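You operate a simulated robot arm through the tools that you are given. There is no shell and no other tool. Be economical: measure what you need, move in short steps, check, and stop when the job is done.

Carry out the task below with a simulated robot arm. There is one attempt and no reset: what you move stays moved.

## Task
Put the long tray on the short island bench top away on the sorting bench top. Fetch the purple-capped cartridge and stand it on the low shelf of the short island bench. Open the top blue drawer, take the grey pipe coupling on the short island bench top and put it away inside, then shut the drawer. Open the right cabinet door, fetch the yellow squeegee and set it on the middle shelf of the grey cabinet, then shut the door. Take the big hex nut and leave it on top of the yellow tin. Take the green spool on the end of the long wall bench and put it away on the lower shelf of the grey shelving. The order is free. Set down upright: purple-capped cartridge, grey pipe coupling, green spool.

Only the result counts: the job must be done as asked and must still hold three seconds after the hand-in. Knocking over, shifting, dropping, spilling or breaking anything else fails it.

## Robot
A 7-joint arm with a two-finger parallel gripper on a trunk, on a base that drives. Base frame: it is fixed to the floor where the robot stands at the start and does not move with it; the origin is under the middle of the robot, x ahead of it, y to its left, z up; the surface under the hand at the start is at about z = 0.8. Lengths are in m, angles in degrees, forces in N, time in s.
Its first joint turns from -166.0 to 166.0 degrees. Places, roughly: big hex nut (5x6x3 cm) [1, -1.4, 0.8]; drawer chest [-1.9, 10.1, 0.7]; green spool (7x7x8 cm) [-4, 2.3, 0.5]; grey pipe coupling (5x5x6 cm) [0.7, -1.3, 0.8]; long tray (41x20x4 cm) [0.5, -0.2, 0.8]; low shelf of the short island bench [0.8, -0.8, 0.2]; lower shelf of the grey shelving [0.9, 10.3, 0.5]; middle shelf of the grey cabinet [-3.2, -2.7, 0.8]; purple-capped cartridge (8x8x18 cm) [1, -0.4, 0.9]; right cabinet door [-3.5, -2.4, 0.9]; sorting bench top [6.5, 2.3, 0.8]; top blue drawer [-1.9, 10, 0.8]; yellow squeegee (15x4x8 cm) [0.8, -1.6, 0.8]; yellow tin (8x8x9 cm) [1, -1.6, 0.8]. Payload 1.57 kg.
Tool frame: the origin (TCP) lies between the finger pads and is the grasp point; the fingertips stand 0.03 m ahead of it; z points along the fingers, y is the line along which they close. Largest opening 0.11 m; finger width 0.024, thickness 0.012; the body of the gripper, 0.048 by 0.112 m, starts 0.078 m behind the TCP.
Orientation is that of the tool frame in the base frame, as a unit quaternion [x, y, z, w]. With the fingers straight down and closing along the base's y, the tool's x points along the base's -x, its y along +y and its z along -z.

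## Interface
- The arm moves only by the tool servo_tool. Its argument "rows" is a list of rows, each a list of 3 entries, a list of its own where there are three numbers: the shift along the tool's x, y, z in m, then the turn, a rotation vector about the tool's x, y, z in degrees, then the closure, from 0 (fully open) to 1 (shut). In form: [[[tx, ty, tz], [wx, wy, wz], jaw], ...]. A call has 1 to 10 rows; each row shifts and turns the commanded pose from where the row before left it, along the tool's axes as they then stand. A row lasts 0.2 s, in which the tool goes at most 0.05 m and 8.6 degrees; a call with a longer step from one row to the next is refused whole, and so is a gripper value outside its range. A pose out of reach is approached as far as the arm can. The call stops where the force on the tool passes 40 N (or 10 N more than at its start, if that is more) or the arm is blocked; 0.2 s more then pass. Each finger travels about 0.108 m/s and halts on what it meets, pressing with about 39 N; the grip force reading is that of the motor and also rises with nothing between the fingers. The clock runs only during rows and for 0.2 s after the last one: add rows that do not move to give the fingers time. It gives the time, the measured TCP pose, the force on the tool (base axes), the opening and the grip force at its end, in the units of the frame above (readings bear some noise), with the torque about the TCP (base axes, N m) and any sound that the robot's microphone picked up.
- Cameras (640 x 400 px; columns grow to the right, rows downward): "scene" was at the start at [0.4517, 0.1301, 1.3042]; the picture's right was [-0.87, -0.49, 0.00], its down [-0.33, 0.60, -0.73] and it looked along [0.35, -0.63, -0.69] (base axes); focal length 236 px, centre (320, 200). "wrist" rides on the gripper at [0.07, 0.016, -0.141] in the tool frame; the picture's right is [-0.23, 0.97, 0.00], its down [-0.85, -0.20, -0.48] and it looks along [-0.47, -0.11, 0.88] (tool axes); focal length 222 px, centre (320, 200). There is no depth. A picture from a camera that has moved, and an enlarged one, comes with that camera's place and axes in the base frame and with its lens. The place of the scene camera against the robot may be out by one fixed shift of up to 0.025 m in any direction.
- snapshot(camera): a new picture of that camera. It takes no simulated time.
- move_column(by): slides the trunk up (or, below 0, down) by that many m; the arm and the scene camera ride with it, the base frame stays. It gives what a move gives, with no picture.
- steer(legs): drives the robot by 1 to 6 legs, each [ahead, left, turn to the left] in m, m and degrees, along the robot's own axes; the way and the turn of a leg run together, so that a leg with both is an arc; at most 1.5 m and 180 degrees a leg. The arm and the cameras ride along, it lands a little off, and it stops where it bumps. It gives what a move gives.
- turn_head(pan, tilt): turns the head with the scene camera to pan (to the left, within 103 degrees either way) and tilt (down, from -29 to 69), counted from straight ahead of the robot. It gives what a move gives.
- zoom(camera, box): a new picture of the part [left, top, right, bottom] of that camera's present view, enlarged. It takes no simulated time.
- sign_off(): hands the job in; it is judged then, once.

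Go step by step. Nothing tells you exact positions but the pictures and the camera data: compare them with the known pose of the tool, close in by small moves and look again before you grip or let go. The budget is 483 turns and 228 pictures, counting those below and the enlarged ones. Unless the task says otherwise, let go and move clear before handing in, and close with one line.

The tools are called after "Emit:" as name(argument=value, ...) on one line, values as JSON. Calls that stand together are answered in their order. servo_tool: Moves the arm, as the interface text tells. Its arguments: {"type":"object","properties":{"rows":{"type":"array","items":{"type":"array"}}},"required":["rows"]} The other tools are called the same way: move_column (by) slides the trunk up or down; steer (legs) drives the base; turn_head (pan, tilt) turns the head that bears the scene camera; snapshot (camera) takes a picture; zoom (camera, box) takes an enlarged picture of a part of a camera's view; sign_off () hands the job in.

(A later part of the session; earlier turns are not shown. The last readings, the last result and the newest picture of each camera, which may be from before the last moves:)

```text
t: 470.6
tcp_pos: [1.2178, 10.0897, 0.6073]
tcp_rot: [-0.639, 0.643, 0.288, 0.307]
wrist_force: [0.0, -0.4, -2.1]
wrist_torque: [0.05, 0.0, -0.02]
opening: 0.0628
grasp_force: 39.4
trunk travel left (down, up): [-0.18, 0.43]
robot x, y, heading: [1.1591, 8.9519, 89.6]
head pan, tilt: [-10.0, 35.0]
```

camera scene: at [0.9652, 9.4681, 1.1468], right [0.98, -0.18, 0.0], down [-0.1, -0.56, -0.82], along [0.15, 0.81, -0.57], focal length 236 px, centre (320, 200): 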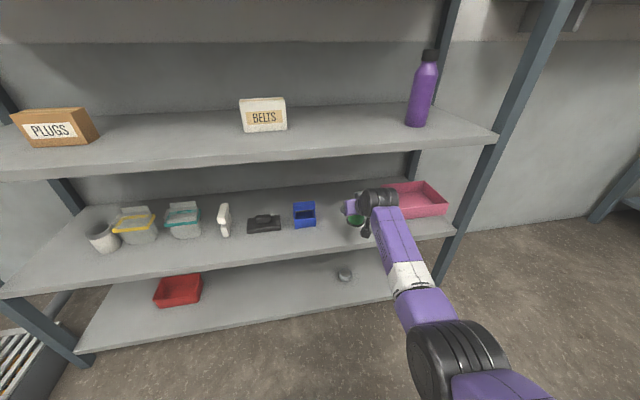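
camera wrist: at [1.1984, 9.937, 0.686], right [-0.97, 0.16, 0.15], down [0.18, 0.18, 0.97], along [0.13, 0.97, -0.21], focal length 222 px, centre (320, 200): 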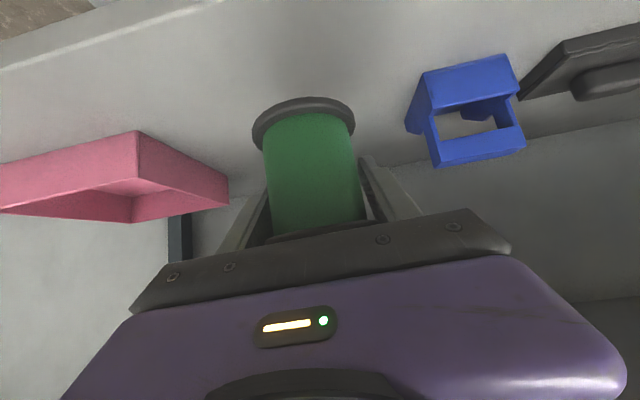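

Emit:
servo_tool(rows=[[[0.0031, 0, 0.0026], [0, 0, 0], 1]])

Emit:
servo_tool(rows=[[[0.0031, 0, 0.0026], [0, 0, 0], 1]])

Emit:
servo_tool(rows=[[[0.0031, 0, 0.0026], [0, 0, 0], 1]])

Emit:
servo_tool(rows=[[[0.0031, 0, 0.0026], [0, 0, 0], 1]])

```text
t: 471.0
tcp_pos: [1.2179, 10.0892, 0.6025]
tcp_rot: [-0.639, 0.643, 0.289, 0.307]
wrist_force: [0.1, -0.9, -1.8]
wrist_torque: [0.07, 0.04, 0.01]
opening: 0.0628
grasp_force: 38.6
trunk travel left (down, up): [-0.18, 0.43]
robot x, y, heading: [1.1571, 8.9549, 89.7]
head pan, tilt: [-10.0, 35.0]
```

```text
t: 471.4
tcp_pos: [1.2168, 10.0892, 0.5992]
tcp_rot: [-0.64, 0.643, 0.29, 0.306]
wrist_force: [-0.7, 0.7, -3.3]
wrist_torque: [0.09, -0.02, 0.01]
opening: 0.063
grasp_force: 38.8
trunk travel left (down, up): [-0.18, 0.43]
robot x, y, heading: [1.1611, 8.9547, 89.4]
head pan, tilt: [-10.0, 35.0]
```

```text
t: 471.8
tcp_pos: [1.218, 10.0897, 0.5957]
tcp_rot: [-0.639, 0.644, 0.289, 0.307]
wrist_force: [0.9, 0.2, -1.7]
wrist_torque: [0.05, 0.0, 0.01]
opening: 0.0629
grasp_force: 39.3
trunk travel left (down, up): [-0.18, 0.43]
robot x, y, heading: [1.161, 8.9503, 89.6]
head pan, tilt: [-10.0, 35.0]
```

```text
t: 472.2
tcp_pos: [1.2187, 10.0897, 0.59]
tcp_rot: [-0.64, 0.643, 0.29, 0.307]
wrist_force: [-0.3, -0.7, -2.2]
wrist_torque: [0.05, 0.0, 0.0]
opening: 0.0626
grasp_force: 39.2
trunk travel left (down, up): [-0.18, 0.43]
robot x, y, heading: [1.1608, 8.9516, 89.4]
head pan, tilt: [-10.0, 35.0]
```

Emit:
snapshot(camera="wrist")

Emit:
servo_tool(rows=[[[0.0031, 0, 0.0026], [0, 0, 0], 1]])

Emit:
servo_tool(rows=[[[0.0031, 0, 0.0026], [0, 0, 0], 1]])

Emit:
servo_tool(rows=[[[0.0031, 0, 0.0026], [0, 0, 0], 1]])

```text
80 pictures are left
camera wrist: at [1.1996, 9.9368, 0.6276], right [-0.97, 0.16, 0.15], down [0.18, 0.18, 0.97], along [0.13, 0.97, -0.21], focal length 222 px, centre (320, 200)
```

wrist: 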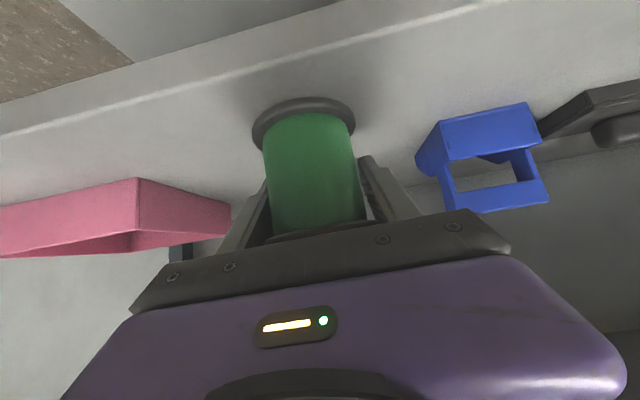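

```text
t: 472.6
tcp_pos: [1.2174, 10.09, 0.5867]
tcp_rot: [-0.64, 0.643, 0.288, 0.306]
wrist_force: [0.3, 0.4, -1.8]
wrist_torque: [0.09, 0.03, 0.01]
opening: 0.0627
grasp_force: 39.7
trunk travel left (down, up): [-0.18, 0.43]
robot x, y, heading: [1.1593, 8.9531, 89.6]
head pan, tilt: [-10.0, 35.0]
```

```text
t: 473.0
tcp_pos: [1.2195, 10.0911, 0.5822]
tcp_rot: [-0.639, 0.643, 0.289, 0.307]
wrist_force: [0.1, -0.3, -1.5]
wrist_torque: [0.07, -0.03, 0.0]
opening: 0.0627
grasp_force: 38.6
trunk travel left (down, up): [-0.18, 0.43]
robot x, y, heading: [1.1587, 8.9513, 89.8]
head pan, tilt: [-10.0, 35.0]
```

```text
t: 473.4
tcp_pos: [1.2188, 10.0898, 0.578]
tcp_rot: [-0.639, 0.643, 0.289, 0.307]
wrist_force: [0.3, 0.4, -2.2]
wrist_torque: [0.09, -0.04, 0.03]
opening: 0.0629
grasp_force: 39.1
trunk travel left (down, up): [-0.18, 0.43]
robot x, y, heading: [1.1601, 8.9488, 89.6]
head pan, tilt: [-10.0, 35.0]
```

Emit:
servo_tool(rows=[[[0.003, 0, 0.0025], [0, 0, 0], 1], [[0.003, 0, 0.0025], [0, 0, 0], 1], [[0.003, 0, 0.0025], [0, 0, 0], 1]])

Emit:
servo_tool(rows=[[[0.003, 0, 0.0025], [0, 0, 0], 1], [[0.003, 0, 0.0025], [0, 0, 0], 1]])

Emit:
servo_tool(rows=[[[0.003, 0, 0.0025], [0, 0, 0], 1]])

Emit:
snapshot(camera="wrist")

```text
t: 474.2
tcp_pos: [1.2184, 10.0908, 0.5675]
tcp_rot: [-0.639, 0.643, 0.29, 0.307]
wrist_force: [-0.7, -0.1, -1.4]
wrist_torque: [0.08, 0.01, 0.0]
opening: 0.0626
grasp_force: 38.9
trunk travel left (down, up): [-0.18, 0.43]
robot x, y, heading: [1.1609, 8.9442, 89.6]
head pan, tilt: [-10.0, 35.0]
```

```text
t: 474.8
tcp_pos: [1.2194, 10.0894, 0.5582]
tcp_rot: [-0.639, 0.643, 0.29, 0.307]
wrist_force: [-0.5, 0.2, -1.6]
wrist_torque: [0.01, 0.01, -0.02]
opening: 0.0631
grasp_force: 39.7
trunk travel left (down, up): [-0.18, 0.43]
robot x, y, heading: [1.1599, 8.95, 89.7]
head pan, tilt: [-10.0, 35.0]
```

```text
t: 475.2
tcp_pos: [1.2179, 10.091, 0.5548]
tcp_rot: [-0.639, 0.643, 0.289, 0.307]
wrist_force: [-0.2, -0.9, 1.6]
wrist_torque: [-0.1, 0.12, 0.01]
opening: 0.0629
grasp_force: 39.1
trunk travel left (down, up): [-0.18, 0.43]
robot x, y, heading: [1.1588, 8.9529, 89.5]
head pan, tilt: [-10.0, 35.0]
```

```text
79 pictures are left
camera wrist: at [1.2004, 9.9373, 0.5932], right [-0.97, 0.16, 0.15], down [0.18, 0.18, 0.97], along [0.13, 0.97, -0.21], focal length 222 px, centre (320, 200)
```

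wrist: 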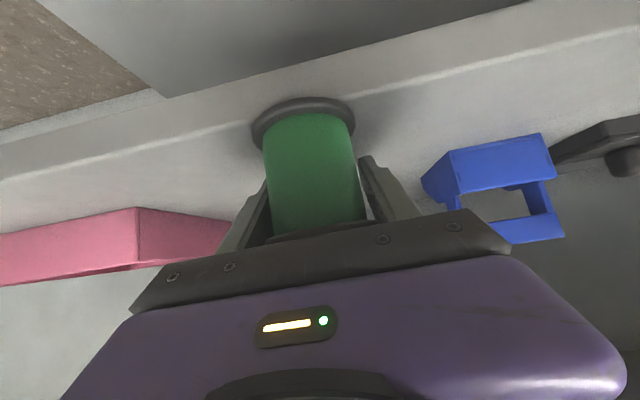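

The shelf top is at z ≈ 0.495, so its front edge is really near y 10.07 and the spool would overhang. I lift 2.5 cm, go 9 cm deeper, and lower again.

Emit:
servo_tool(rows=[[[-0.0115, 0, -0.0097], [0, 0, 0], 1], [[-0.0115, 0, -0.0097], [0, 0, 0], 1]])

Emit:
steer(legs=[[0.095, -0.02, 0]])

Emit:
servo_tool(rows=[[[0.0077, 0, 0.0064], [0, 0, 0], 1], [[0.0077, 0, 0.0064], [0, 0, 0], 1]])

Emit:
snapshot(camera="wrist")

```text
t: 475.8
tcp_pos: [1.2183, 10.0887, 0.5849]
tcp_rot: [-0.64, 0.643, 0.289, 0.306]
wrist_force: [-0.3, 0.2, -2.4]
wrist_torque: [0.05, -0.04, -0.03]
opening: 0.0627
grasp_force: 38.9
trunk travel left (down, up): [-0.18, 0.43]
robot x, y, heading: [1.1632, 8.9497, 89.6]
head pan, tilt: [-10.0, 35.0]
```

```text
t: 477.0
tcp_pos: [1.2371, 10.1852, 0.5851]
tcp_rot: [-0.64, 0.642, 0.29, 0.306]
wrist_force: [0.0, -0.6, -1.8]
wrist_torque: [0.04, 0.0, 0.01]
opening: 0.063
grasp_force: 38.9
trunk travel left (down, up): [-0.18, 0.43]
robot x, y, heading: [1.1826, 9.0434, 89.9]
head pan, tilt: [-10.0, 35.0]
```

```text
t: 477.6
tcp_pos: [1.2388, 10.1856, 0.5646]
tcp_rot: [-0.64, 0.642, 0.289, 0.307]
wrist_force: [0.2, 0.8, -2.6]
wrist_torque: [0.09, 0.0, -0.01]
opening: 0.0628
grasp_force: 39.0
trunk travel left (down, up): [-0.18, 0.43]
robot x, y, heading: [1.1838, 9.0458, 89.7]
head pan, tilt: [-10.0, 35.0]
```

```text
78 pictures are left
camera wrist: at [1.2201, 10.0324, 0.6025], right [-0.97, 0.16, 0.15], down [0.18, 0.18, 0.97], along [0.13, 0.97, -0.21], focal length 222 px, centre (320, 200)
```

wrist: 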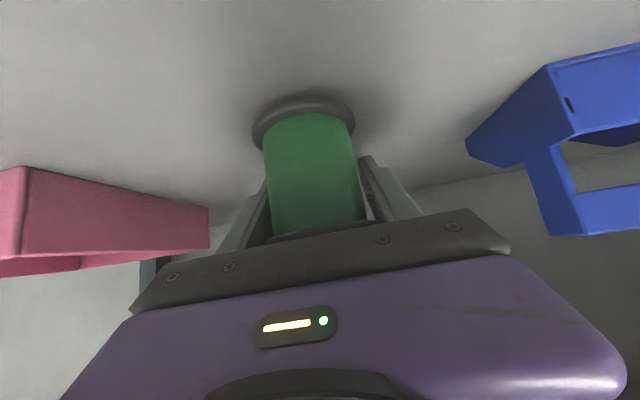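

Well inside the shelf now, clear of both neighbours. I lower to contact in small steps.

Emit:
servo_tool(rows=[[[0.003, 0, 0.0025], [0, 0, 0], 1]])

Emit:
servo_tool(rows=[[[0.003, 0, 0.0025], [0, 0, 0], 1]])

Emit:
servo_tool(rows=[[[0.0023, 0, 0.0019], [0, 0, 0], 1]])

```text
t: 478.0
tcp_pos: [1.2384, 10.1859, 0.5611]
tcp_rot: [-0.64, 0.643, 0.289, 0.307]
wrist_force: [0.5, -0.3, -2.6]
wrist_torque: [0.05, -0.06, -0.01]
opening: 0.0627
grasp_force: 39.1
trunk travel left (down, up): [-0.18, 0.43]
robot x, y, heading: [1.1802, 9.0501, 89.5]
head pan, tilt: [-10.0, 35.0]
```

```text
t: 478.4
tcp_pos: [1.2382, 10.1854, 0.5573]
tcp_rot: [-0.64, 0.643, 0.289, 0.306]
wrist_force: [1.2, 0.6, -1.9]
wrist_torque: [0.01, -0.01, -0.01]
opening: 0.0628
grasp_force: 38.6
trunk travel left (down, up): [-0.18, 0.43]
robot x, y, heading: [1.1834, 9.0474, 90.0]
head pan, tilt: [-10.0, 35.0]
```

```text
t: 478.8
tcp_pos: [1.2381, 10.1861, 0.557]
tcp_rot: [-0.64, 0.642, 0.291, 0.308]
wrist_force: [-0.5, -0.8, 4.6]
wrist_torque: [-0.21, 0.24, 0.05]
opening: 0.0629
grasp_force: 38.9
trunk travel left (down, up): [-0.18, 0.43]
robot x, y, heading: [1.1809, 9.0478, 89.4]
head pan, tilt: [-10.0, 35.0]
```

Contact. I open and draw back along the tool axis slightly, then check.

Emit:
servo_tool(rows=[[[0, 0, 0], [0, 0, 0], 0.35], [[0, 0, 0], [0, 0, 0], 0.2], [[0, 0, 0], [0, 0, 0], 0], [[0, 0, 0], [0, 0, 0], 0]])

Emit:
steer(legs=[[-0.12, 0, 0]])

Emit:
snapshot(camera="wrist")

```text
t: 479.8
tcp_pos: [1.2385, 10.1852, 0.5543]
tcp_rot: [-0.64, 0.643, 0.289, 0.307]
wrist_force: [0.0, -0.4, 0.9]
wrist_torque: [-0.01, -0.01, 0.05]
opening: 0.1101
grasp_force: 0.0
trunk travel left (down, up): [-0.18, 0.43]
robot x, y, heading: [1.1804, 9.0475, 89.6]
head pan, tilt: [-10.0, 35.0]
```

```text
t: 481.0
tcp_pos: [1.2349, 10.0663, 0.5543]
tcp_rot: [-0.64, 0.642, 0.29, 0.306]
wrist_force: [-0.4, -1.3, 0.9]
wrist_torque: [0.02, 0.0, -0.02]
opening: 0.1099
grasp_force: 0.1
trunk travel left (down, up): [-0.18, 0.43]
robot x, y, heading: [1.1798, 8.9271, 89.2]
head pan, tilt: [-10.0, 35.0]
```

```text
77 pictures are left
camera wrist: at [1.2181, 9.9126, 0.5918], right [-0.98, 0.16, 0.15], down [0.18, 0.18, 0.97], along [0.13, 0.97, -0.21], focal length 222 px, centre (320, 200)
```

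wrist: 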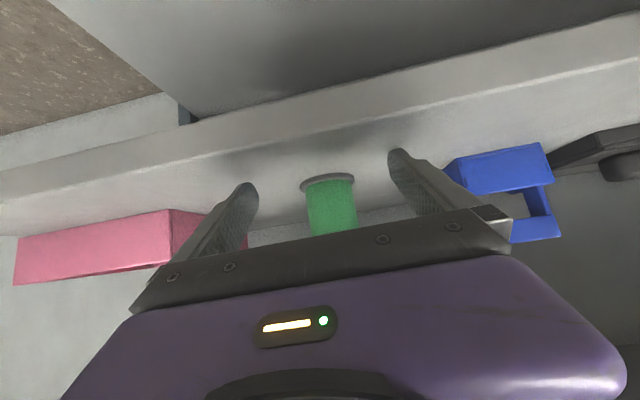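

The spool stands on the lower shelf. Next I open the drawer with the empty hand: I back off, raise the arm and return the tool to vertical.

Emit:
steer(legs=[[-0.4, 0, 0]])

Emit:
snapshot(camera="scene")

Emit:
move_column(by=0.4)

Emit:
servo_tool(rows=[[[-0.0203, 0, -0.0457], [0, 0, 0], 0], [[-0.0203, 0, -0.0457], [0, 0, 0], 0], [[-0.0203, 0, -0.0457], [0, 0, 0], 0], [[-0.0357, 0, -0.035], [0, 0, 0], 0], [[-0.0357, 0, -0.035], [0, 0, 0], 0], [[-0.0357, 0, -0.035], [0, 0, 0], 0], [[-0.0357, 0, -0.035], [0, 0, 0], 0], [[-0.0357, 0, -0.035], [0, 0, 0], 0], [[-0.0357, 0, -0.035], [0, 0, 0], 0]])

```text
t: 483.5
tcp_pos: [1.2355, 9.6685, 0.5555]
tcp_rot: [-0.639, 0.643, 0.288, 0.307]
wrist_force: [-0.1, 0.4, 0.4]
wrist_torque: [0.03, 0.04, 0.01]
opening: 0.1101
grasp_force: 0.1
trunk travel left (down, up): [-0.18, 0.43]
robot x, y, heading: [1.1786, 8.5292, 89.6]
head pan, tilt: [-10.0, 35.0]
```

```text
76 pictures are left
camera scene: at [0.9821, 9.0459, 1.1468], right [0.98, -0.18, 0.0], down [-0.1, -0.56, -0.82], along [0.15, 0.81, -0.57], focal length 236 px, centre (320, 200)
```

scene: 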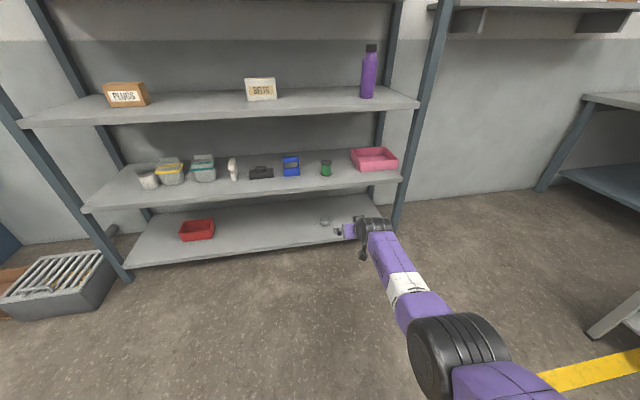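

```text
t: 487.3
tcp_pos: [1.2362, 9.6684, 0.9546]
tcp_rot: [-0.639, 0.643, 0.289, 0.307]
wrist_force: [0.9, -0.6, -0.8]
wrist_torque: [0.03, 0.01, 0.0]
opening: 0.1099
grasp_force: 0.0
trunk travel left (down, up): [-0.58, 0.03]
robot x, y, heading: [1.1767, 8.5295, 89.8]
head pan, tilt: [-10.0, 35.0]
```

```text
t: 489.3
tcp_pos: [1.2248, 9.5795, 1.3886]
tcp_rot: [-0.64, 0.643, 0.289, 0.306]
wrist_force: [1.1, 1.0, -0.9]
wrist_torque: [0.0, 0.03, -0.01]
opening: 0.11
grasp_force: 0.1
trunk travel left (down, up): [-0.58, 0.03]
robot x, y, heading: [1.1752, 8.53, 89.5]
head pan, tilt: [-10.0, 35.0]
```

Emit:
servo_tool(rows=[[[-0.0, 0, -0.048], [0, 0, 0], 0], [[0.0, 0, -0.048], [0, 0, 0], 0], [[0.0326, 0, 0], [0, 8.5, 0], 0], [[0.0326, 0, 0], [0, 8.5, 0], 0], [[0.0326, 0, 0], [0, 8.5, 0], 0], [[0.0326, 0, 0], [0, 8.5, 0], 0], [[0.0326, 0, 0], [0, 8.5, 0], 0], [[0.0326, 0, 0], [0, 7.5, 0], 0]])

Emit:
turn_head(pan=0, tilt=30)

Emit:
snapshot(camera="scene")

```text
t: 491.1
tcp_pos: [1.2224, 9.3402, 1.3593]
tcp_rot: [-0.702, 0.712, -0.009, 0.006]
wrist_force: [-0.1, 0.1, -0.7]
wrist_torque: [-0.01, 0.03, -0.03]
opening: 0.1099
grasp_force: 0.1
trunk travel left (down, up): [-0.58, 0.03]
robot x, y, heading: [1.1815, 8.5289, 89.6]
head pan, tilt: [-10.0, 35.0]
```

```text
t: 491.8
tcp_pos: [1.2225, 9.3407, 1.3594]
tcp_rot: [-0.702, 0.712, -0.008, 0.006]
wrist_force: [0.7, -0.2, 0.1]
wrist_torque: [-0.03, -0.02, 0.0]
opening: 0.1101
grasp_force: 0.1
trunk travel left (down, up): [-0.58, 0.03]
robot x, y, heading: [1.1759, 8.5276, 89.6]
head pan, tilt: [0.0, 30.0]
```

```text
75 pictures are left
camera scene: at [0.9669, 9.0498, 1.5546], right [1.0, -0.01, 0.0], down [0.0, -0.5, -0.87], along [0.01, 0.87, -0.5], focal length 236 px, centre (320, 200)
```

scene: 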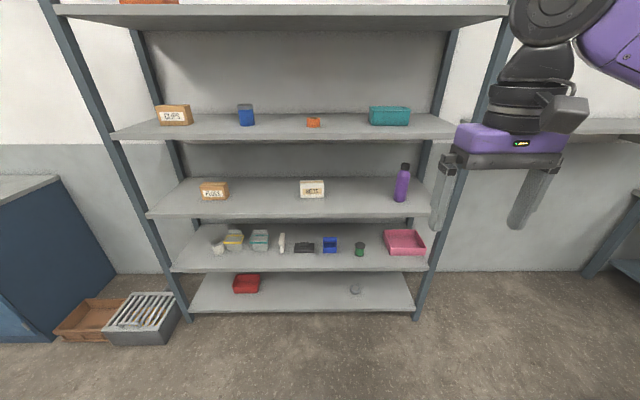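

Home posture regained, and the spool is standing well. I turn west and go to the drawer chest.

Emit:
move_column(by=-0.2)

Emit:
steer(legs=[[0, 0, 90.4], [0, -0.78, 0], [1.3, 0, 0], [1.15, 0, 0]])

Emit:
turn_head(pan=-30, tilt=35)

Emit:
snapshot(camera="scene")

Emit:
snapshot(camera="wrist")

```text
t: 494.0
tcp_pos: [1.2229, 9.3404, 1.1594]
tcp_rot: [-0.702, 0.712, -0.007, 0.007]
wrist_force: [0.9, 0.1, -0.1]
wrist_torque: [0.03, -0.02, 0.0]
opening: 0.1101
grasp_force: 0.1
trunk travel left (down, up): [-0.38, 0.23]
robot x, y, heading: [1.1766, 8.5286, 89.4]
head pan, tilt: [0.0, 30.0]
```

```text
t: 513.6
tcp_pos: [-2.0688, 9.3597, 1.1593]
tcp_rot: [1.0, -0.004, 0.0, -0.011]
wrist_force: [-1.6, 0.5, 0.0]
wrist_torque: [0.01, 0.02, -0.01]
opening: 0.1103
grasp_force: 0.0
trunk travel left (down, up): [-0.38, 0.23]
robot x, y, heading: [-1.2543, 9.3198, 179.9]
head pan, tilt: [0.0, 30.0]
```

```text
t: 514.5
tcp_pos: [-2.0674, 9.3584, 1.1598]
tcp_rot: [1.0, -0.004, 0.001, -0.011]
wrist_force: [0.4, -0.3, -0.7]
wrist_torque: [0.0, -0.02, 0.01]
opening: 0.1105
grasp_force: 0.1
trunk travel left (down, up): [-0.38, 0.23]
robot x, y, heading: [-1.2576, 9.3168, 180.1]
head pan, tilt: [-30.0, 35.0]
```

```text
74 pictures are left
camera scene: at [-1.7753, 9.1671, 1.3469], right [0.5, 0.87, 0.0], down [0.5, -0.29, -0.82], along [-0.71, 0.41, -0.57], focal length 236 px, centre (320, 200)
```

scene: 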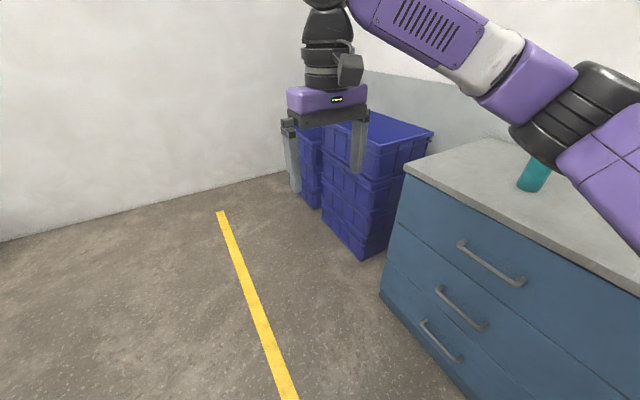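

```text
73 pictures are left
camera wrist: at [-1.998, 9.3388, 1.3002], right [-0.24, -0.97, -0.02], down [-0.85, 0.2, 0.48], along [-0.46, 0.13, -0.88], focal length 222 px, centre (320, 200)
```

wrist: 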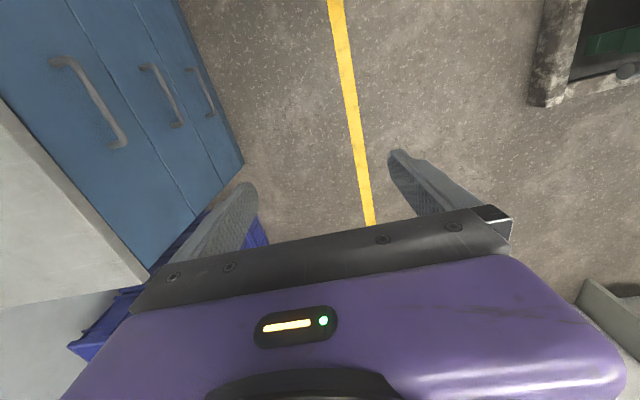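

The top drawer's handle bar is at z 0.80, y 9.832, x −2.01 to −1.85. I tilt the tool 34° toward the chest (to keep the body clear of the countertop), part-close the fingers, and approach from above.

Emit:
servo_tool(rows=[[[0, 0, 0], [8.5, 0, 0], 0.59], [[0, 0, 0], [8.5, 0, 0], 0.59], [[0, 0, 0], [8.5, 0, 0], 0.59], [[0, 0, 0], [8.5, 0, 0], 0.59]])

Emit:
servo_tool(rows=[[[0.014, -0.0191, 0.0408], [0, 0, 0], 0.59], [[0.014, -0.0191, 0.0408], [0, 0, 0], 0.59], [[0.014, -0.0191, 0.0408], [0, 0, 0], 0.59], [[0.014, -0.0191, 0.0408], [0, 0, 0], 0.59], [[0.014, -0.0191, 0.0408], [0, 0, 0], 0.59], [[0.014, -0.0191, 0.0408], [0, 0, 0], 0.59], [[0.014, -0.0191, 0.0408], [0, 0, 0], 0.59], [[0.014, -0.0191, 0.0408], [0, 0, 0], 0.59], [[0.014, -0.0191, 0.0408], [0, 0, 0], 0.59]])

Emit:
snapshot(camera="wrist")

Emit:
snapshot(camera="scene")

```text
t: 515.5
tcp_pos: [-2.0682, 9.3597, 1.1597]
tcp_rot: [0.953, -0.005, 0.003, -0.302]
wrist_force: [0.1, -0.6, 0.0]
wrist_torque: [0.0, 0.0, 0.03]
opening: 0.0453
grasp_force: 0.1
trunk travel left (down, up): [-0.38, 0.23]
robot x, y, heading: [-1.2556, 9.3204, 179.6]
head pan, tilt: [-30.0, 35.0]
```

```text
t: 517.5
tcp_pos: [-1.9391, 9.7107, 0.9574]
tcp_rot: [0.953, -0.003, 0.001, -0.303]
wrist_force: [-0.1, -0.3, 0.0]
wrist_torque: [0.0, 0.0, -0.01]
opening: 0.045
grasp_force: 0.0
trunk travel left (down, up): [-0.38, 0.23]
robot x, y, heading: [-1.2589, 9.3193, 179.8]
head pan, tilt: [-30.0, 35.0]
```

```text
72 pictures are left
camera wrist: at [-1.8694, 9.6145, 1.0636], right [-0.23, -0.79, -0.56], down [-0.86, -0.11, 0.5], along [-0.46, 0.6, -0.66], focal length 222 px, centre (320, 200)
```

wrist: 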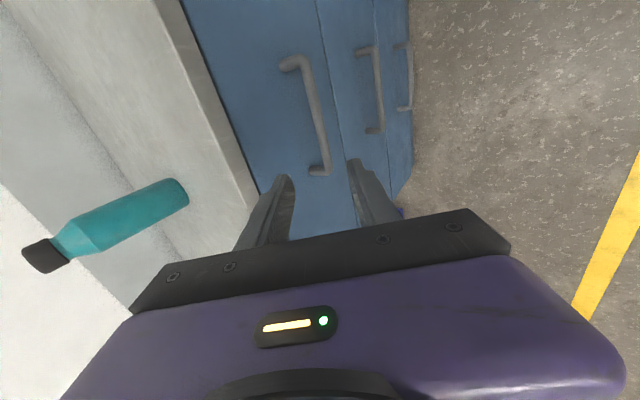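

```text
71 pictures are left
camera scene: at [-1.7753, 9.1667, 1.3469], right [0.5, 0.86, 0.0], down [0.5, -0.29, -0.82], along [-0.71, 0.41, -0.57], focal length 236 px, centre (320, 200)
```

scene: 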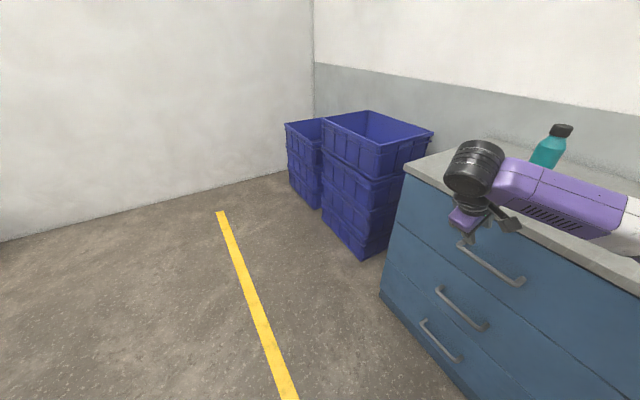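

The bar centre is confirmed at (−1.92, 9.830, 0.80) and the counter edge is at y ≈ 9.875. To keep the elbow high over the counter, I raise the trunk and bring the hand down by the arm.

Emit:
move_column(by=0.2)

Emit:
servo_tool(rows=[[[0.003, 0.015, 0.04], [0, 0, 0], 0.59], [[0.003, 0.015, 0.04], [0, 0, 0], 0.59], [[0.003, 0.018, 0.04], [0, 0, 0], 0.59], [[0.003, 0.018, 0.04], [0, 0, 0], 0.59], [[0.003, 0.018, 0.04], [0, 0, 0], 0.59], [[0.003, 0.018, 0.04], [0, 0, 0], 0.59]])

Emit:
snapshot(camera="wrist")

Emit:
turn_head(pan=-65, tilt=40)

Emit:
snapshot(camera="scene")

```text
t: 519.7
tcp_pos: [-1.9387, 9.7105, 1.1572]
tcp_rot: [0.953, -0.005, 0.002, -0.302]
wrist_force: [0.2, -1.0, -0.5]
wrist_torque: [0.01, 0.0, 0.0]
opening: 0.0452
grasp_force: 0.1
trunk travel left (down, up): [-0.58, 0.03]
robot x, y, heading: [-1.2551, 9.3208, 179.7]
head pan, tilt: [-30.0, 35.0]
```

```text
t: 521.1
tcp_pos: [-1.919, 9.7652, 0.9023]
tcp_rot: [0.953, -0.004, 0.003, -0.303]
wrist_force: [-0.5, 0.4, 0.3]
wrist_torque: [0.0, 0.01, 0.02]
opening: 0.0454
grasp_force: 0.0
trunk travel left (down, up): [-0.58, 0.03]
robot x, y, heading: [-1.2533, 9.3231, 179.6]
head pan, tilt: [-30.0, 35.0]
```

```text
70 pictures are left
camera wrist: at [-1.8485, 9.6707, 1.0087], right [-0.23, -0.79, -0.56], down [-0.86, -0.1, 0.5], along [-0.46, 0.6, -0.66], focal length 222 px, centre (320, 200)
```

wrist: 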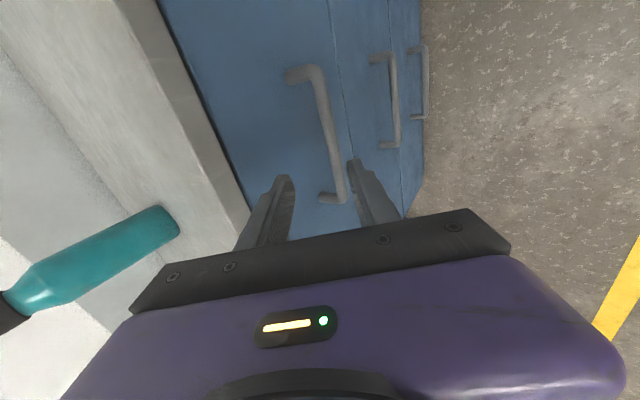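

```text
t: 522.1
tcp_pos: [-1.9188, 9.7659, 0.9031]
tcp_rot: [0.953, -0.005, 0.002, -0.302]
wrist_force: [0.8, 0.2, -0.5]
wrist_torque: [0.0, -0.03, 0.02]
opening: 0.0452
grasp_force: 0.1
trunk travel left (down, up): [-0.58, 0.03]
robot x, y, heading: [-1.2602, 9.3188, 179.7]
head pan, tilt: [-65.0, 40.0]
```

```text
69 pictures are left
camera scene: at [-1.7349, 9.2, 1.5393], right [0.91, 0.42, 0.0], down [0.27, -0.58, -0.77], along [-0.32, 0.69, -0.64], focal length 236 px, centre (320, 200)
```

scene: 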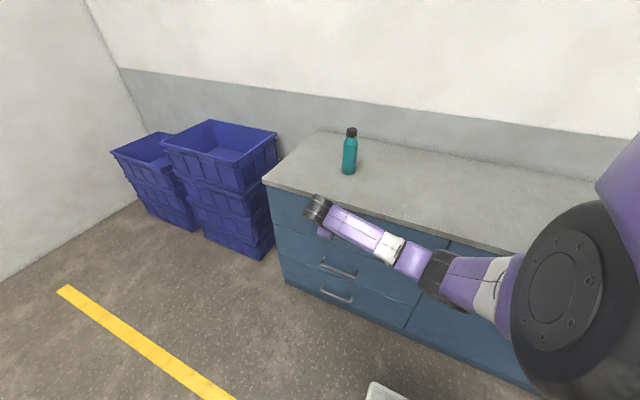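

The arm is clear of the chest. I slide the fingers down along the tool axis around the bar.

Emit:
servo_tool(rows=[[[0, 0.001, 0.04], [0, 0, 0], 0.59], [[0, 0.001, 0.035], [0, 0, 0], 0.59]])

Emit:
snapshot(camera="wrist")

```text
t: 522.7
tcp_pos: [-1.9173, 9.8091, 0.8409]
tcp_rot: [0.953, -0.004, 0.003, -0.302]
wrist_force: [-0.7, -0.7, -0.3]
wrist_torque: [0.02, 0.03, 0.04]
opening: 0.045
grasp_force: 0.0
trunk travel left (down, up): [-0.58, 0.03]
robot x, y, heading: [-1.2553, 9.3198, 179.7]
head pan, tilt: [-65.0, 40.0]
```

```text
68 pictures are left
camera wrist: at [-1.8478, 9.7119, 0.9471], right [-0.23, -0.79, -0.56], down [-0.86, -0.1, 0.5], along [-0.46, 0.6, -0.66], focal length 222 px, centre (320, 200)
```

wrist: 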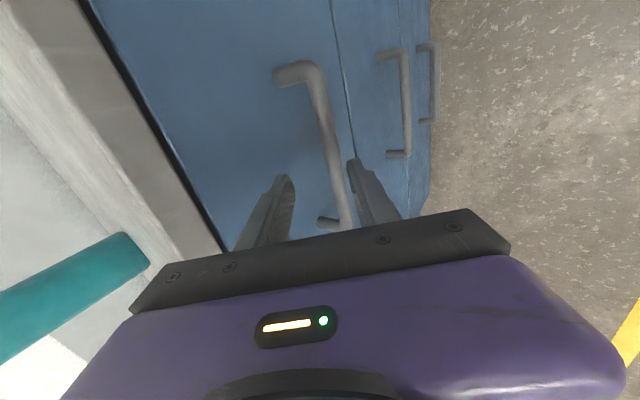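

Emit:
servo_tool(rows=[[[0, 0.004, 0.016], [0, 0, 0], 0.59], [[0, 0.003, 0.016], [0, 0, 0], 0.59]])

Emit:
snapshot(camera="wrist")

```text
t: 523.3
tcp_pos: [-1.9195, 9.8205, 0.8098]
tcp_rot: [0.953, -0.004, 0.002, -0.302]
wrist_force: [0.0, 0.0, 0.5]
wrist_torque: [-0.01, -0.01, 0.0]
opening: 0.0453
grasp_force: 0.1
trunk travel left (down, up): [-0.58, 0.03]
robot x, y, heading: [-1.2557, 9.3209, 179.7]
head pan, tilt: [-65.0, 40.0]
```

```text
67 pictures are left
camera wrist: at [-1.8491, 9.7239, 0.9166], right [-0.23, -0.79, -0.56], down [-0.86, -0.1, 0.5], along [-0.46, 0.6, -0.66], focal length 222 px, centre (320, 200)
```

wrist: 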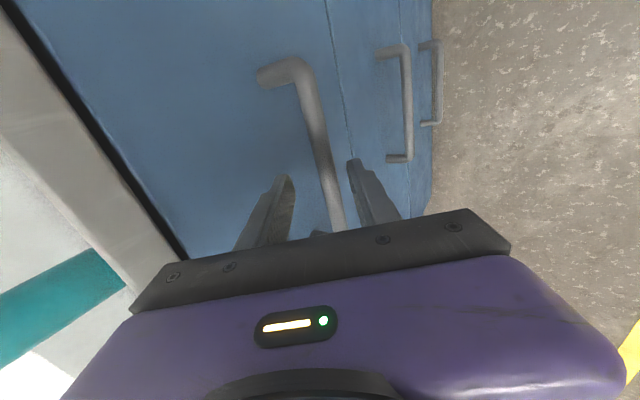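

The bar lies between the fingers; I close gently.

Emit:
servo_tool(rows=[[[0, 0.002, 0], [0, 0, 0], 0.68], [[0, 0, 0], [0, 0, 0], 0.74], [[0, 0, 0], [0, 0, 0], 0.8], [[0, 0, 0], [0, 0, 0], 0.86], [[0, 0, 0], [0, 0, 0], 0.92], [[0, 0, 0], [0, 0, 0], 1], [[0, 0, 0], [0, 0, 0], 1]])

Emit:
snapshot(camera="wrist")

```text
t: 524.9
tcp_pos: [-1.9181, 9.8182, 0.8095]
tcp_rot: [0.953, -0.005, 0.003, -0.303]
wrist_force: [0.2, -0.1, 0.2]
wrist_torque: [-0.01, 0.02, 0.01]
opening: 0.0
grasp_force: 21.3
trunk travel left (down, up): [-0.58, 0.03]
robot x, y, heading: [-1.2582, 9.3197, 180.0]
head pan, tilt: [-65.0, 40.0]
```

```text
66 pictures are left
camera wrist: at [-1.849, 9.7222, 0.9152], right [-0.23, -0.79, -0.56], down [-0.86, -0.1, 0.5], along [-0.46, 0.6, -0.66], focal length 222 px, centre (320, 200)
```

wrist: 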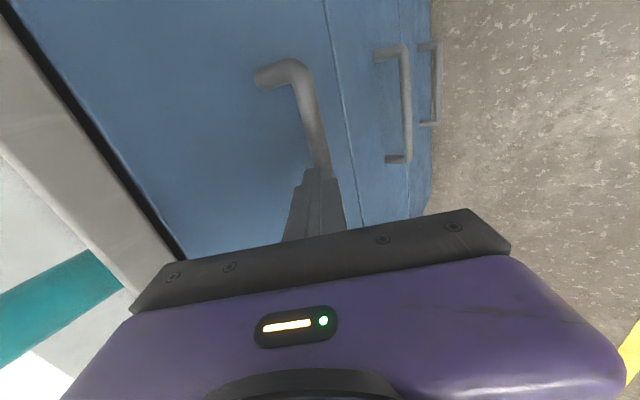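

The fingers closed just short of the bar; it lies a little deeper. I open slightly and go 3 cm further in, watching the force.

Emit:
servo_tool(rows=[[[0, 0, -0.01], [0, 0, 0], 0.62], [[0, 0, 0], [0, 0, 0], 0.62]])

Emit:
servo_tool(rows=[[[0, 0.001, 0.012], [0, 0, 0], 0.62], [[0, 0.001, 0.01], [0, 0, 0], 0.62], [[0, 0.001, 0.01], [0, 0, 0], 0.62], [[0, 0, 0.006], [0, 0, 0], 0.62]])

Emit:
snapshot(camera="wrist")

```text
t: 525.5
tcp_pos: [-1.9183, 9.8124, 0.8165]
tcp_rot: [0.953, -0.004, 0.003, -0.303]
wrist_force: [-0.2, 1.2, 0.6]
wrist_torque: [0.0, 0.0, -0.02]
opening: 0.0416
grasp_force: 0.1
trunk travel left (down, up): [-0.58, 0.03]
robot x, y, heading: [-1.2598, 9.3212, 179.8]
head pan, tilt: [-65.0, 40.0]
```

```text
t: 526.5
tcp_pos: [-1.9182, 9.8302, 0.7849]
tcp_rot: [0.953, -0.004, 0.003, -0.302]
wrist_force: [0.4, -0.6, -0.5]
wrist_torque: [-0.01, -0.04, 0.01]
opening: 0.0416
grasp_force: 0.1
trunk travel left (down, up): [-0.58, 0.03]
robot x, y, heading: [-1.254, 9.3205, 179.6]
head pan, tilt: [-65.0, 40.0]
```

```text
65 pictures are left
camera wrist: at [-1.8491, 9.7354, 0.8903], right [-0.23, -0.79, -0.56], down [-0.86, -0.1, 0.5], along [-0.46, 0.6, -0.66], focal length 222 px, centre (320, 200)
```

wrist: 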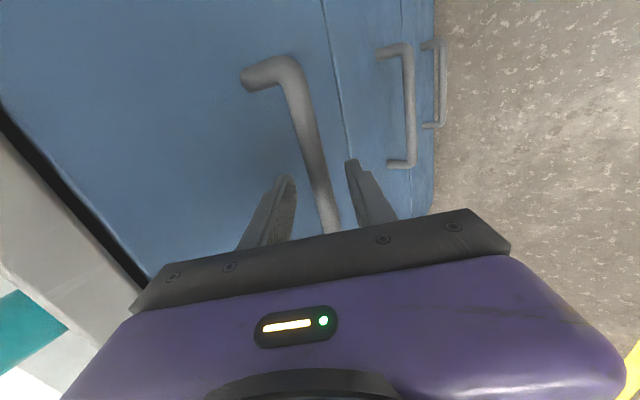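

Emit:
servo_tool(rows=[[[0, 0, 0], [0, 0, 0], 0.72], [[0, 0, 0], [0, 0, 0], 0.8], [[0, 0, 0], [0, 0, 0], 0.86], [[0, 0, 0], [0, 0, 0], 0.92], [[0, 0, 0], [0, 0, 0], 1], [[0, 0, 0], [0, 0, 0], 1]])

```text
t: 527.9
tcp_pos: [-1.9187, 9.8322, 0.784]
tcp_rot: [0.953, -0.003, 0.003, -0.302]
wrist_force: [1.3, 0.5, 7.4]
wrist_torque: [0.18, -0.75, 0.49]
opening: 0.0177
grasp_force: 32.3
trunk travel left (down, up): [-0.58, 0.03]
robot x, y, heading: [-1.2569, 9.3225, 179.8]
head pan, tilt: [-65.0, 40.0]
```

The handle is gripped. I pull the drawer out toward −y.

Emit:
servo_tool(rows=[[[0, 0.0166, -0.0112], [0, 0, 0], 1], [[0, 0.0249, -0.0168], [0, 0, 0], 1], [[0, 0.0249, -0.0168], [0, 0, 0], 1], [[0, 0.0249, -0.0168], [0, 0, 0], 1]])

Emit:
snapshot(camera="scene")

```text
t: 528.9
tcp_pos: [-1.9191, 9.7215, 0.7824]
tcp_rot: [0.953, -0.004, 0.001, -0.303]
wrist_force: [9.4, -1.1, 24.9]
wrist_torque: [0.44, -0.62, 0.5]
opening: 0.0178
grasp_force: 33.5
trunk travel left (down, up): [-0.58, 0.03]
robot x, y, heading: [-1.2571, 9.3179, 179.6]
head pan, tilt: [-65.0, 40.0]
```

```text
64 pictures are left
camera scene: at [-1.734, 9.1999, 1.5398], right [0.91, 0.42, 0.0], down [0.27, -0.58, -0.77], along [-0.32, 0.7, -0.64], focal length 236 px, centre (320, 200)
```

scene: 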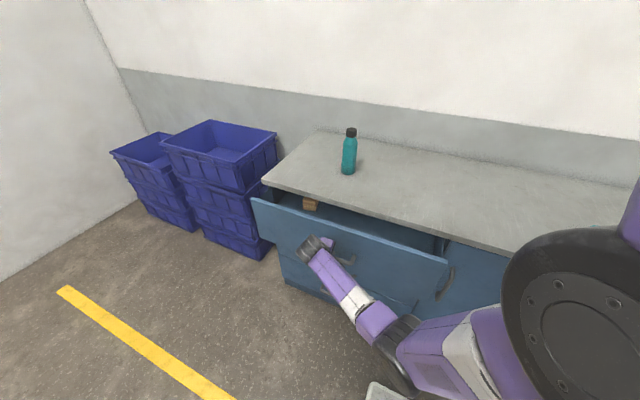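

The drawer slides out. I continue pulling about 20 cm more.

Emit:
servo_tool(rows=[[[0, 0.0315, -0.0249], [0, 0, 0], 1], [[0, 0.0332, -0.0224], [0, 0, 0], 1], [[0, 0.0332, -0.0224], [0, 0, 0], 1], [[0, 0.0332, -0.0224], [0, 0, 0], 1], [[0, 0.0249, -0.0168], [0, 0, 0], 1]])

Emit:
snapshot(camera="scene")

```text
t: 530.1
tcp_pos: [-1.9207, 9.529, 0.7791]
tcp_rot: [0.953, -0.004, 0.002, -0.302]
wrist_force: [8.7, -1.0, 25.0]
wrist_torque: [0.39, -0.42, 0.69]
opening: 0.0179
grasp_force: 33.0
trunk travel left (down, up): [-0.58, 0.03]
robot x, y, heading: [-1.2553, 9.3173, 179.7]
head pan, tilt: [-65.0, 40.0]
```

```text
63 pictures are left
camera scene: at [-1.7341, 9.1999, 1.5396], right [0.91, 0.42, 0.0], down [0.27, -0.58, -0.77], along [-0.32, 0.7, -0.64], focal length 236 px, centre (320, 200)
```

scene: 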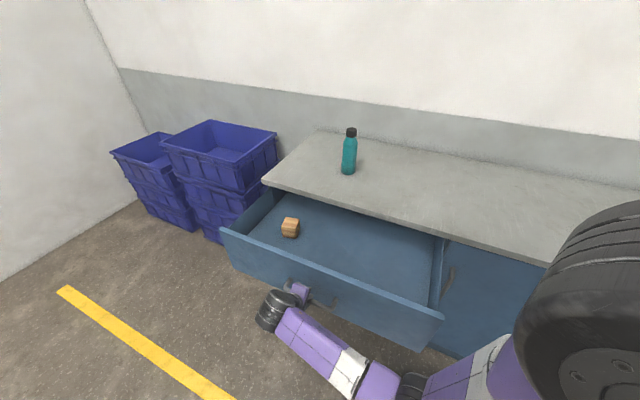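

The drawer is about 30 cm open with plenty of free floor. I release the handle and withdraw along the tool axis, then straighten the tool.

Emit:
servo_tool(rows=[[[0, 0, 0], [0, 0, 0], 0.65], [[0, 0, 0], [0, 0, 0], 0.62], [[0, 0, -0.03], [0, 0, 0], 0.62], [[0, 0, -0.045], [0, 0, 0], 0.62], [[0, 0, -0.045], [0, 0, 0], 0.62], [[0, 0, -0.045], [0, 0, 0], 0.5], [[0, 0, -0.045], [0, 0, 0], 0]])

Emit:
servo_tool(rows=[[[0, 0, -0.04], [-8.5, 0, 0], 0], [[0, 0, -0.04], [-8.5, 0, 0], 0], [[0, 0, -0.04], [-8.5, 0, 0], 0], [[-0.03, 0, -0.03], [-8.5, 0, 0], 0], [[-0.04, 0, 0], [0, 0, 0], 0], [[-0.04, 0, 0], [0, 0, 0], 0]])

Emit:
snapshot(camera="scene")

```text
t: 531.7
tcp_pos: [-1.9251, 9.4351, 0.9445]
tcp_rot: [0.952, -0.022, 0.003, -0.306]
wrist_force: [-0.8, -5.5, 0.5]
wrist_torque: [0.44, -0.06, 0.01]
opening: 0.1101
grasp_force: 0.0
out of reach, approached as far as the arm can: row 7
trunk travel left (down, up): [-0.58, 0.03]
robot x, y, heading: [-1.2542, 9.319, 179.8]
head pan, tilt: [-65.0, 40.0]
```

```text
t: 533.1
tcp_pos: [-2.0543, 9.3653, 1.0966]
tcp_rot: [0.998, -0.008, -0.027, -0.052]
wrist_force: [0.1, 0.3, 0.8]
wrist_torque: [0.03, 0.01, 0.03]
opening: 0.11
grasp_force: 0.1
out of reach, approached as far as the arm can: row 1
trunk travel left (down, up): [-0.58, 0.03]
robot x, y, heading: [-1.2547, 9.3195, 179.7]
head pan, tilt: [-65.0, 40.0]
```

```text
62 pictures are left
camera scene: at [-1.7344, 9.1997, 1.5394], right [0.91, 0.42, 0.0], down [0.27, -0.58, -0.77], along [-0.32, 0.7, -0.64], focal length 236 px, centre (320, 200)
```

scene: 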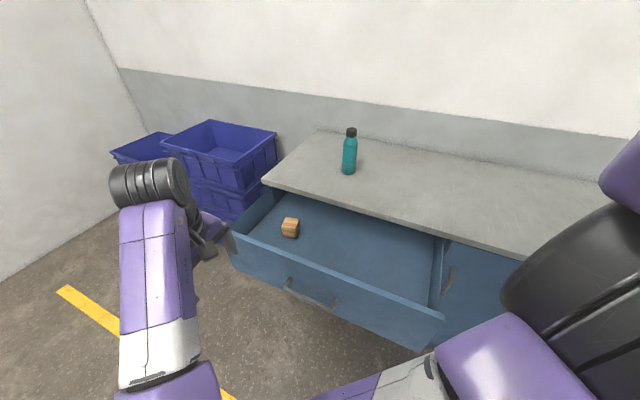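

The drawer stays open. The elbow dropped during the withdrawal, so I move clear of the chest and raise the hand to recover the posture.

Emit:
steer(legs=[[0, 0.15, 0]])

Emit:
servo_tool(rows=[[[-0.01, 0, -0.045], [-5, 0, 0], 0], [[-0.01, 0, -0.045], [-1, -3, 0], 0], [[-0.01, 0, -0.045], [0, 0, 0], 0], [[-0.01, 0, -0.045], [0, 0, 0], 0], [[0, 0, -0.045], [0, 0, 0], 0], [[0, 0, -0.045], [0, 0, 0], 0]])

Emit:
snapshot(camera="scene")

```text
t: 534.5
tcp_pos: [-2.0547, 9.2141, 1.0966]
tcp_rot: [0.998, -0.008, -0.027, -0.052]
wrist_force: [0.2, 0.8, 0.1]
wrist_torque: [0.0, -0.01, -0.03]
opening: 0.1102
grasp_force: 0.0
trunk travel left (down, up): [-0.58, 0.03]
robot x, y, heading: [-1.255, 9.1694, 180.0]
head pan, tilt: [-65.0, 40.0]
```

```text
t: 535.9
tcp_pos: [-2.07, 9.2101, 1.3689]
tcp_rot: [0.999, -0.005, -0.053, 0.0]
wrist_force: [-0.9, 0.1, -1.2]
wrist_torque: [0.02, -0.05, 0.0]
opening: 0.11
grasp_force: 0.1
trunk travel left (down, up): [-0.58, 0.03]
robot x, y, heading: [-1.2584, 9.1648, 179.9]
head pan, tilt: [-65.0, 40.0]
```

```text
61 pictures are left
camera scene: at [-1.7354, 9.0485, 1.5391], right [0.91, 0.42, 0.0], down [0.27, -0.58, -0.77], along [-0.32, 0.7, -0.64], focal length 236 px, centre (320, 200)
```

scene: 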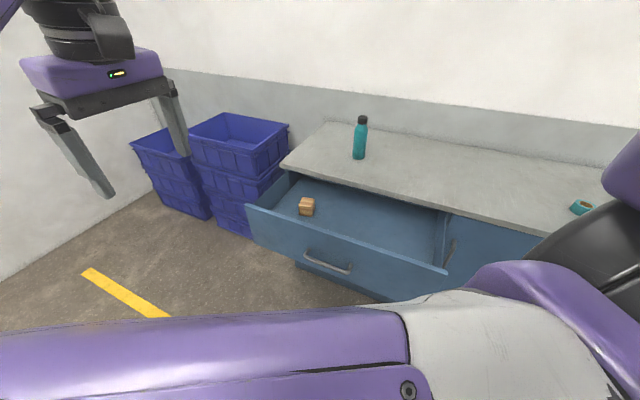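

The elbow is on the left side again. I repeat the manoeuvre that fixed it before: pitch, reach left-low-forward, then sweep back right.

Emit:
servo_tool(rows=[[[-0.0326, 0, 0], [0, -2.5, 0], 0], [[-0.0326, 0, 0], [0, -8.5, 0], 0], [[-0.0326, 0, 0], [0, -8.5, 0], 0], [[-0.0326, 0, 0], [0, -8.5, 0], 0], [[-0.0326, 0, 0], [0, -8.5, 0], 0], [[-0.0326, 0, 0], [0, -8.5, 0], 0]])

Emit:
servo_tool(rows=[[[0.0128, 0.032, 0.0285], [0, 0, 0], 0], [[0.0128, 0.032, 0.0285], [0, 0, 0], 0], [[0.0128, 0.032, 0.0285], [0, 0, 0], 0], [[0.0128, 0.032, 0.0285], [0, 0, 0], 0], [[0.0128, 0.032, 0.0285], [0, 0, 0], 0], [[0.0128, 0.032, 0.0285], [0, 0, 0], 0], [[0.0128, 0.032, 0.0285], [0, 0, 0], 0], [[0.0128, 0.032, 0.0285], [0, 0, 0], 0], [[0.0128, 0.032, 0.0285], [0, 0, 0], 0], [[0.0128, 0.032, 0.0285], [0, 0, 0], 0]])

Emit:
servo_tool(rows=[[[0.0126, -0.035, -0.0155], [0, 0, 0], 0], [[0.0126, -0.035, -0.0155], [0, 0, 0], 0], [[0.0126, -0.035, -0.0155], [0, 0, 0], 0], [[0.0126, -0.035, -0.0155], [0, 0, 0], 0], [[0.0, -0.04, 0], [0, 0, 0], 0], [[0, -0.04, 0], [0, 0, 0], 0], [[0, -0.04, 0], [0, 0, 0], 0], [[0, -0.04, 0], [0, 0, 0], 0]])

Emit:
turn_head(pan=-20, tilt=40)

Emit:
snapshot(camera="scene")

```text
t: 537.3
tcp_pos: [-2.2464, 9.2117, 1.4414]
tcp_rot: [0.902, -0.005, -0.433, -0.002]
wrist_force: [-0.3, 0.9, 0.1]
wrist_torque: [-0.02, 0.0, 0.01]
opening: 0.1102
grasp_force: 0.0
trunk travel left (down, up): [-0.58, 0.03]
robot x, y, heading: [-1.261, 9.1689, 180.0]
head pan, tilt: [-65.0, 40.0]
```

```text
t: 539.5
tcp_pos: [-2.3912, 8.893, 1.1632]
tcp_rot: [0.902, -0.006, -0.432, -0.002]
wrist_force: [0.4, 0.1, -0.3]
wrist_torque: [-0.04, 0.02, 0.03]
opening: 0.1103
grasp_force: 0.0
trunk travel left (down, up): [-0.58, 0.03]
robot x, y, heading: [-1.2577, 9.1695, 179.6]
head pan, tilt: [-65.0, 40.0]
```

```text
t: 541.3
tcp_pos: [-2.3076, 9.1907, 1.1609]
tcp_rot: [0.902, -0.005, -0.432, -0.003]
wrist_force: [0.5, 0.5, -0.3]
wrist_torque: [-0.02, -0.03, -0.05]
opening: 0.11
grasp_force: 0.0
trunk travel left (down, up): [-0.58, 0.03]
robot x, y, heading: [-1.2551, 9.1659, 179.7]
head pan, tilt: [-65.0, 40.0]
```

```text
t: 542.4
tcp_pos: [-2.3081, 9.1915, 1.1609]
tcp_rot: [0.902, -0.006, -0.431, -0.003]
wrist_force: [0.0, 0.2, 0.5]
wrist_torque: [0.0, 0.0, 0.0]
opening: 0.1098
grasp_force: 0.0
trunk travel left (down, up): [-0.58, 0.03]
robot x, y, heading: [-1.2577, 9.1693, 180.0]
head pan, tilt: [-20.0, 40.0]
```

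```text
60 pictures are left
camera scene: at [-1.7793, 9.0007, 1.5393], right [0.35, 0.94, 0.0], down [0.6, -0.22, -0.77], along [-0.72, 0.26, -0.64], focal length 236 px, centre (320, 200)
```

scene: 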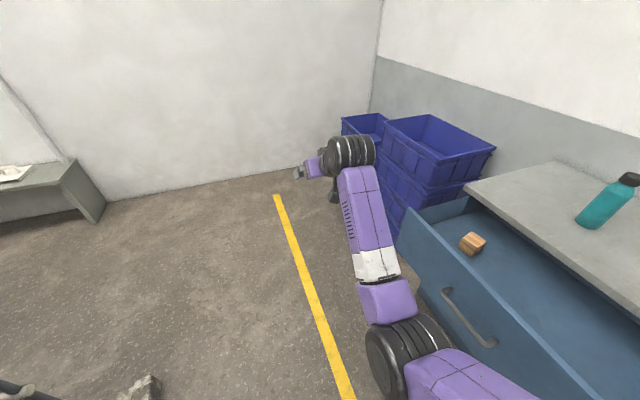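

Restored. I step away from the open drawer, raise the hand and straighten the tool.

Emit:
steer(legs=[[0, 0.2, 0]])

Emit:
servo_tool(rows=[[[-0.0327, 0, -0.0375], [0, 0, 0], 0], [[-0.0327, 0, -0.0375], [0, 0, 0], 0], [[-0.0327, 0, -0.0375], [0, 0, 0], 0], [[-0.0327, 0, -0.0375], [0, 0, 0], 0], [[-0.0327, 0, -0.0375], [0, 0, 0], 0], [[-0.0327, 0, -0.0375], [0, 0, 0], 0]])

Emit:
servo_tool(rows=[[[0.0326, 0, 0], [0, 8.5, 0], 0], [[0.0326, 0, 0], [0, 8.5, 0], 0], [[0.0326, 0, 0], [0, 8.5, 0], 0], [[0.0326, 0, 0], [0, 8.5, 0], 0], [[0.0326, 0, 0], [0, 8.5, 0], 0], [[0.0326, 0, 0], [0, 8.5, 0], 0]])

Emit:
snapshot(camera="scene")

```text
t: 544.0
tcp_pos: [-2.3088, 8.992, 1.1621]
tcp_rot: [0.902, -0.007, -0.431, -0.003]
wrist_force: [0.2, 0.0, 0.0]
wrist_torque: [0.0, 0.02, -0.01]
opening: 0.1102
grasp_force: 0.0
trunk travel left (down, up): [-0.58, 0.03]
robot x, y, heading: [-1.2591, 8.9667, 180.1]
head pan, tilt: [-20.0, 40.0]
```

```text
t: 545.4
tcp_pos: [-2.2558, 8.9916, 1.4561]
tcp_rot: [0.902, -0.006, -0.431, -0.002]
wrist_force: [-0.6, 1.3, 0.2]
wrist_torque: [0.01, 0.0, 0.01]
opening: 0.1099
grasp_force: 0.0
trunk travel left (down, up): [-0.58, 0.03]
robot x, y, heading: [-1.2609, 8.9703, 179.8]
head pan, tilt: [-20.0, 40.0]
```

```text
t: 546.8
tcp_pos: [-2.0919, 8.9891, 1.3607]
tcp_rot: [1.0, -0.005, 0.0, 0.002]
wrist_force: [0.1, 0.3, 1.0]
wrist_torque: [0.01, -0.05, -0.01]
opening: 0.1101
grasp_force: 0.1
trunk travel left (down, up): [-0.58, 0.03]
robot x, y, heading: [-1.2564, 8.9639, 179.7]
head pan, tilt: [-20.0, 40.0]
```

```text
59 pictures are left
camera scene: at [-1.78, 8.8001, 1.5392], right [0.34, 0.94, 0.0], down [0.6, -0.22, -0.77], along [-0.72, 0.26, -0.64], focal length 236 px, centre (320, 200)
```

scene: 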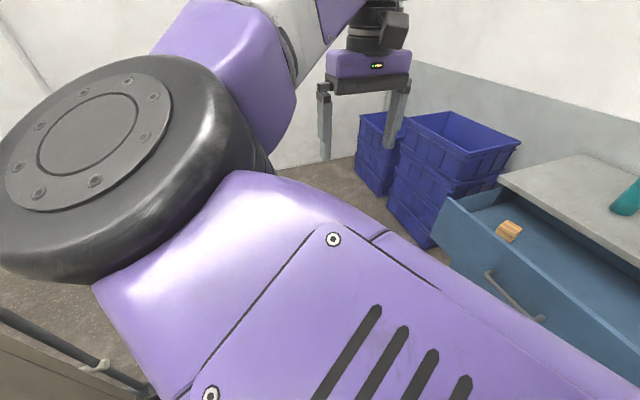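

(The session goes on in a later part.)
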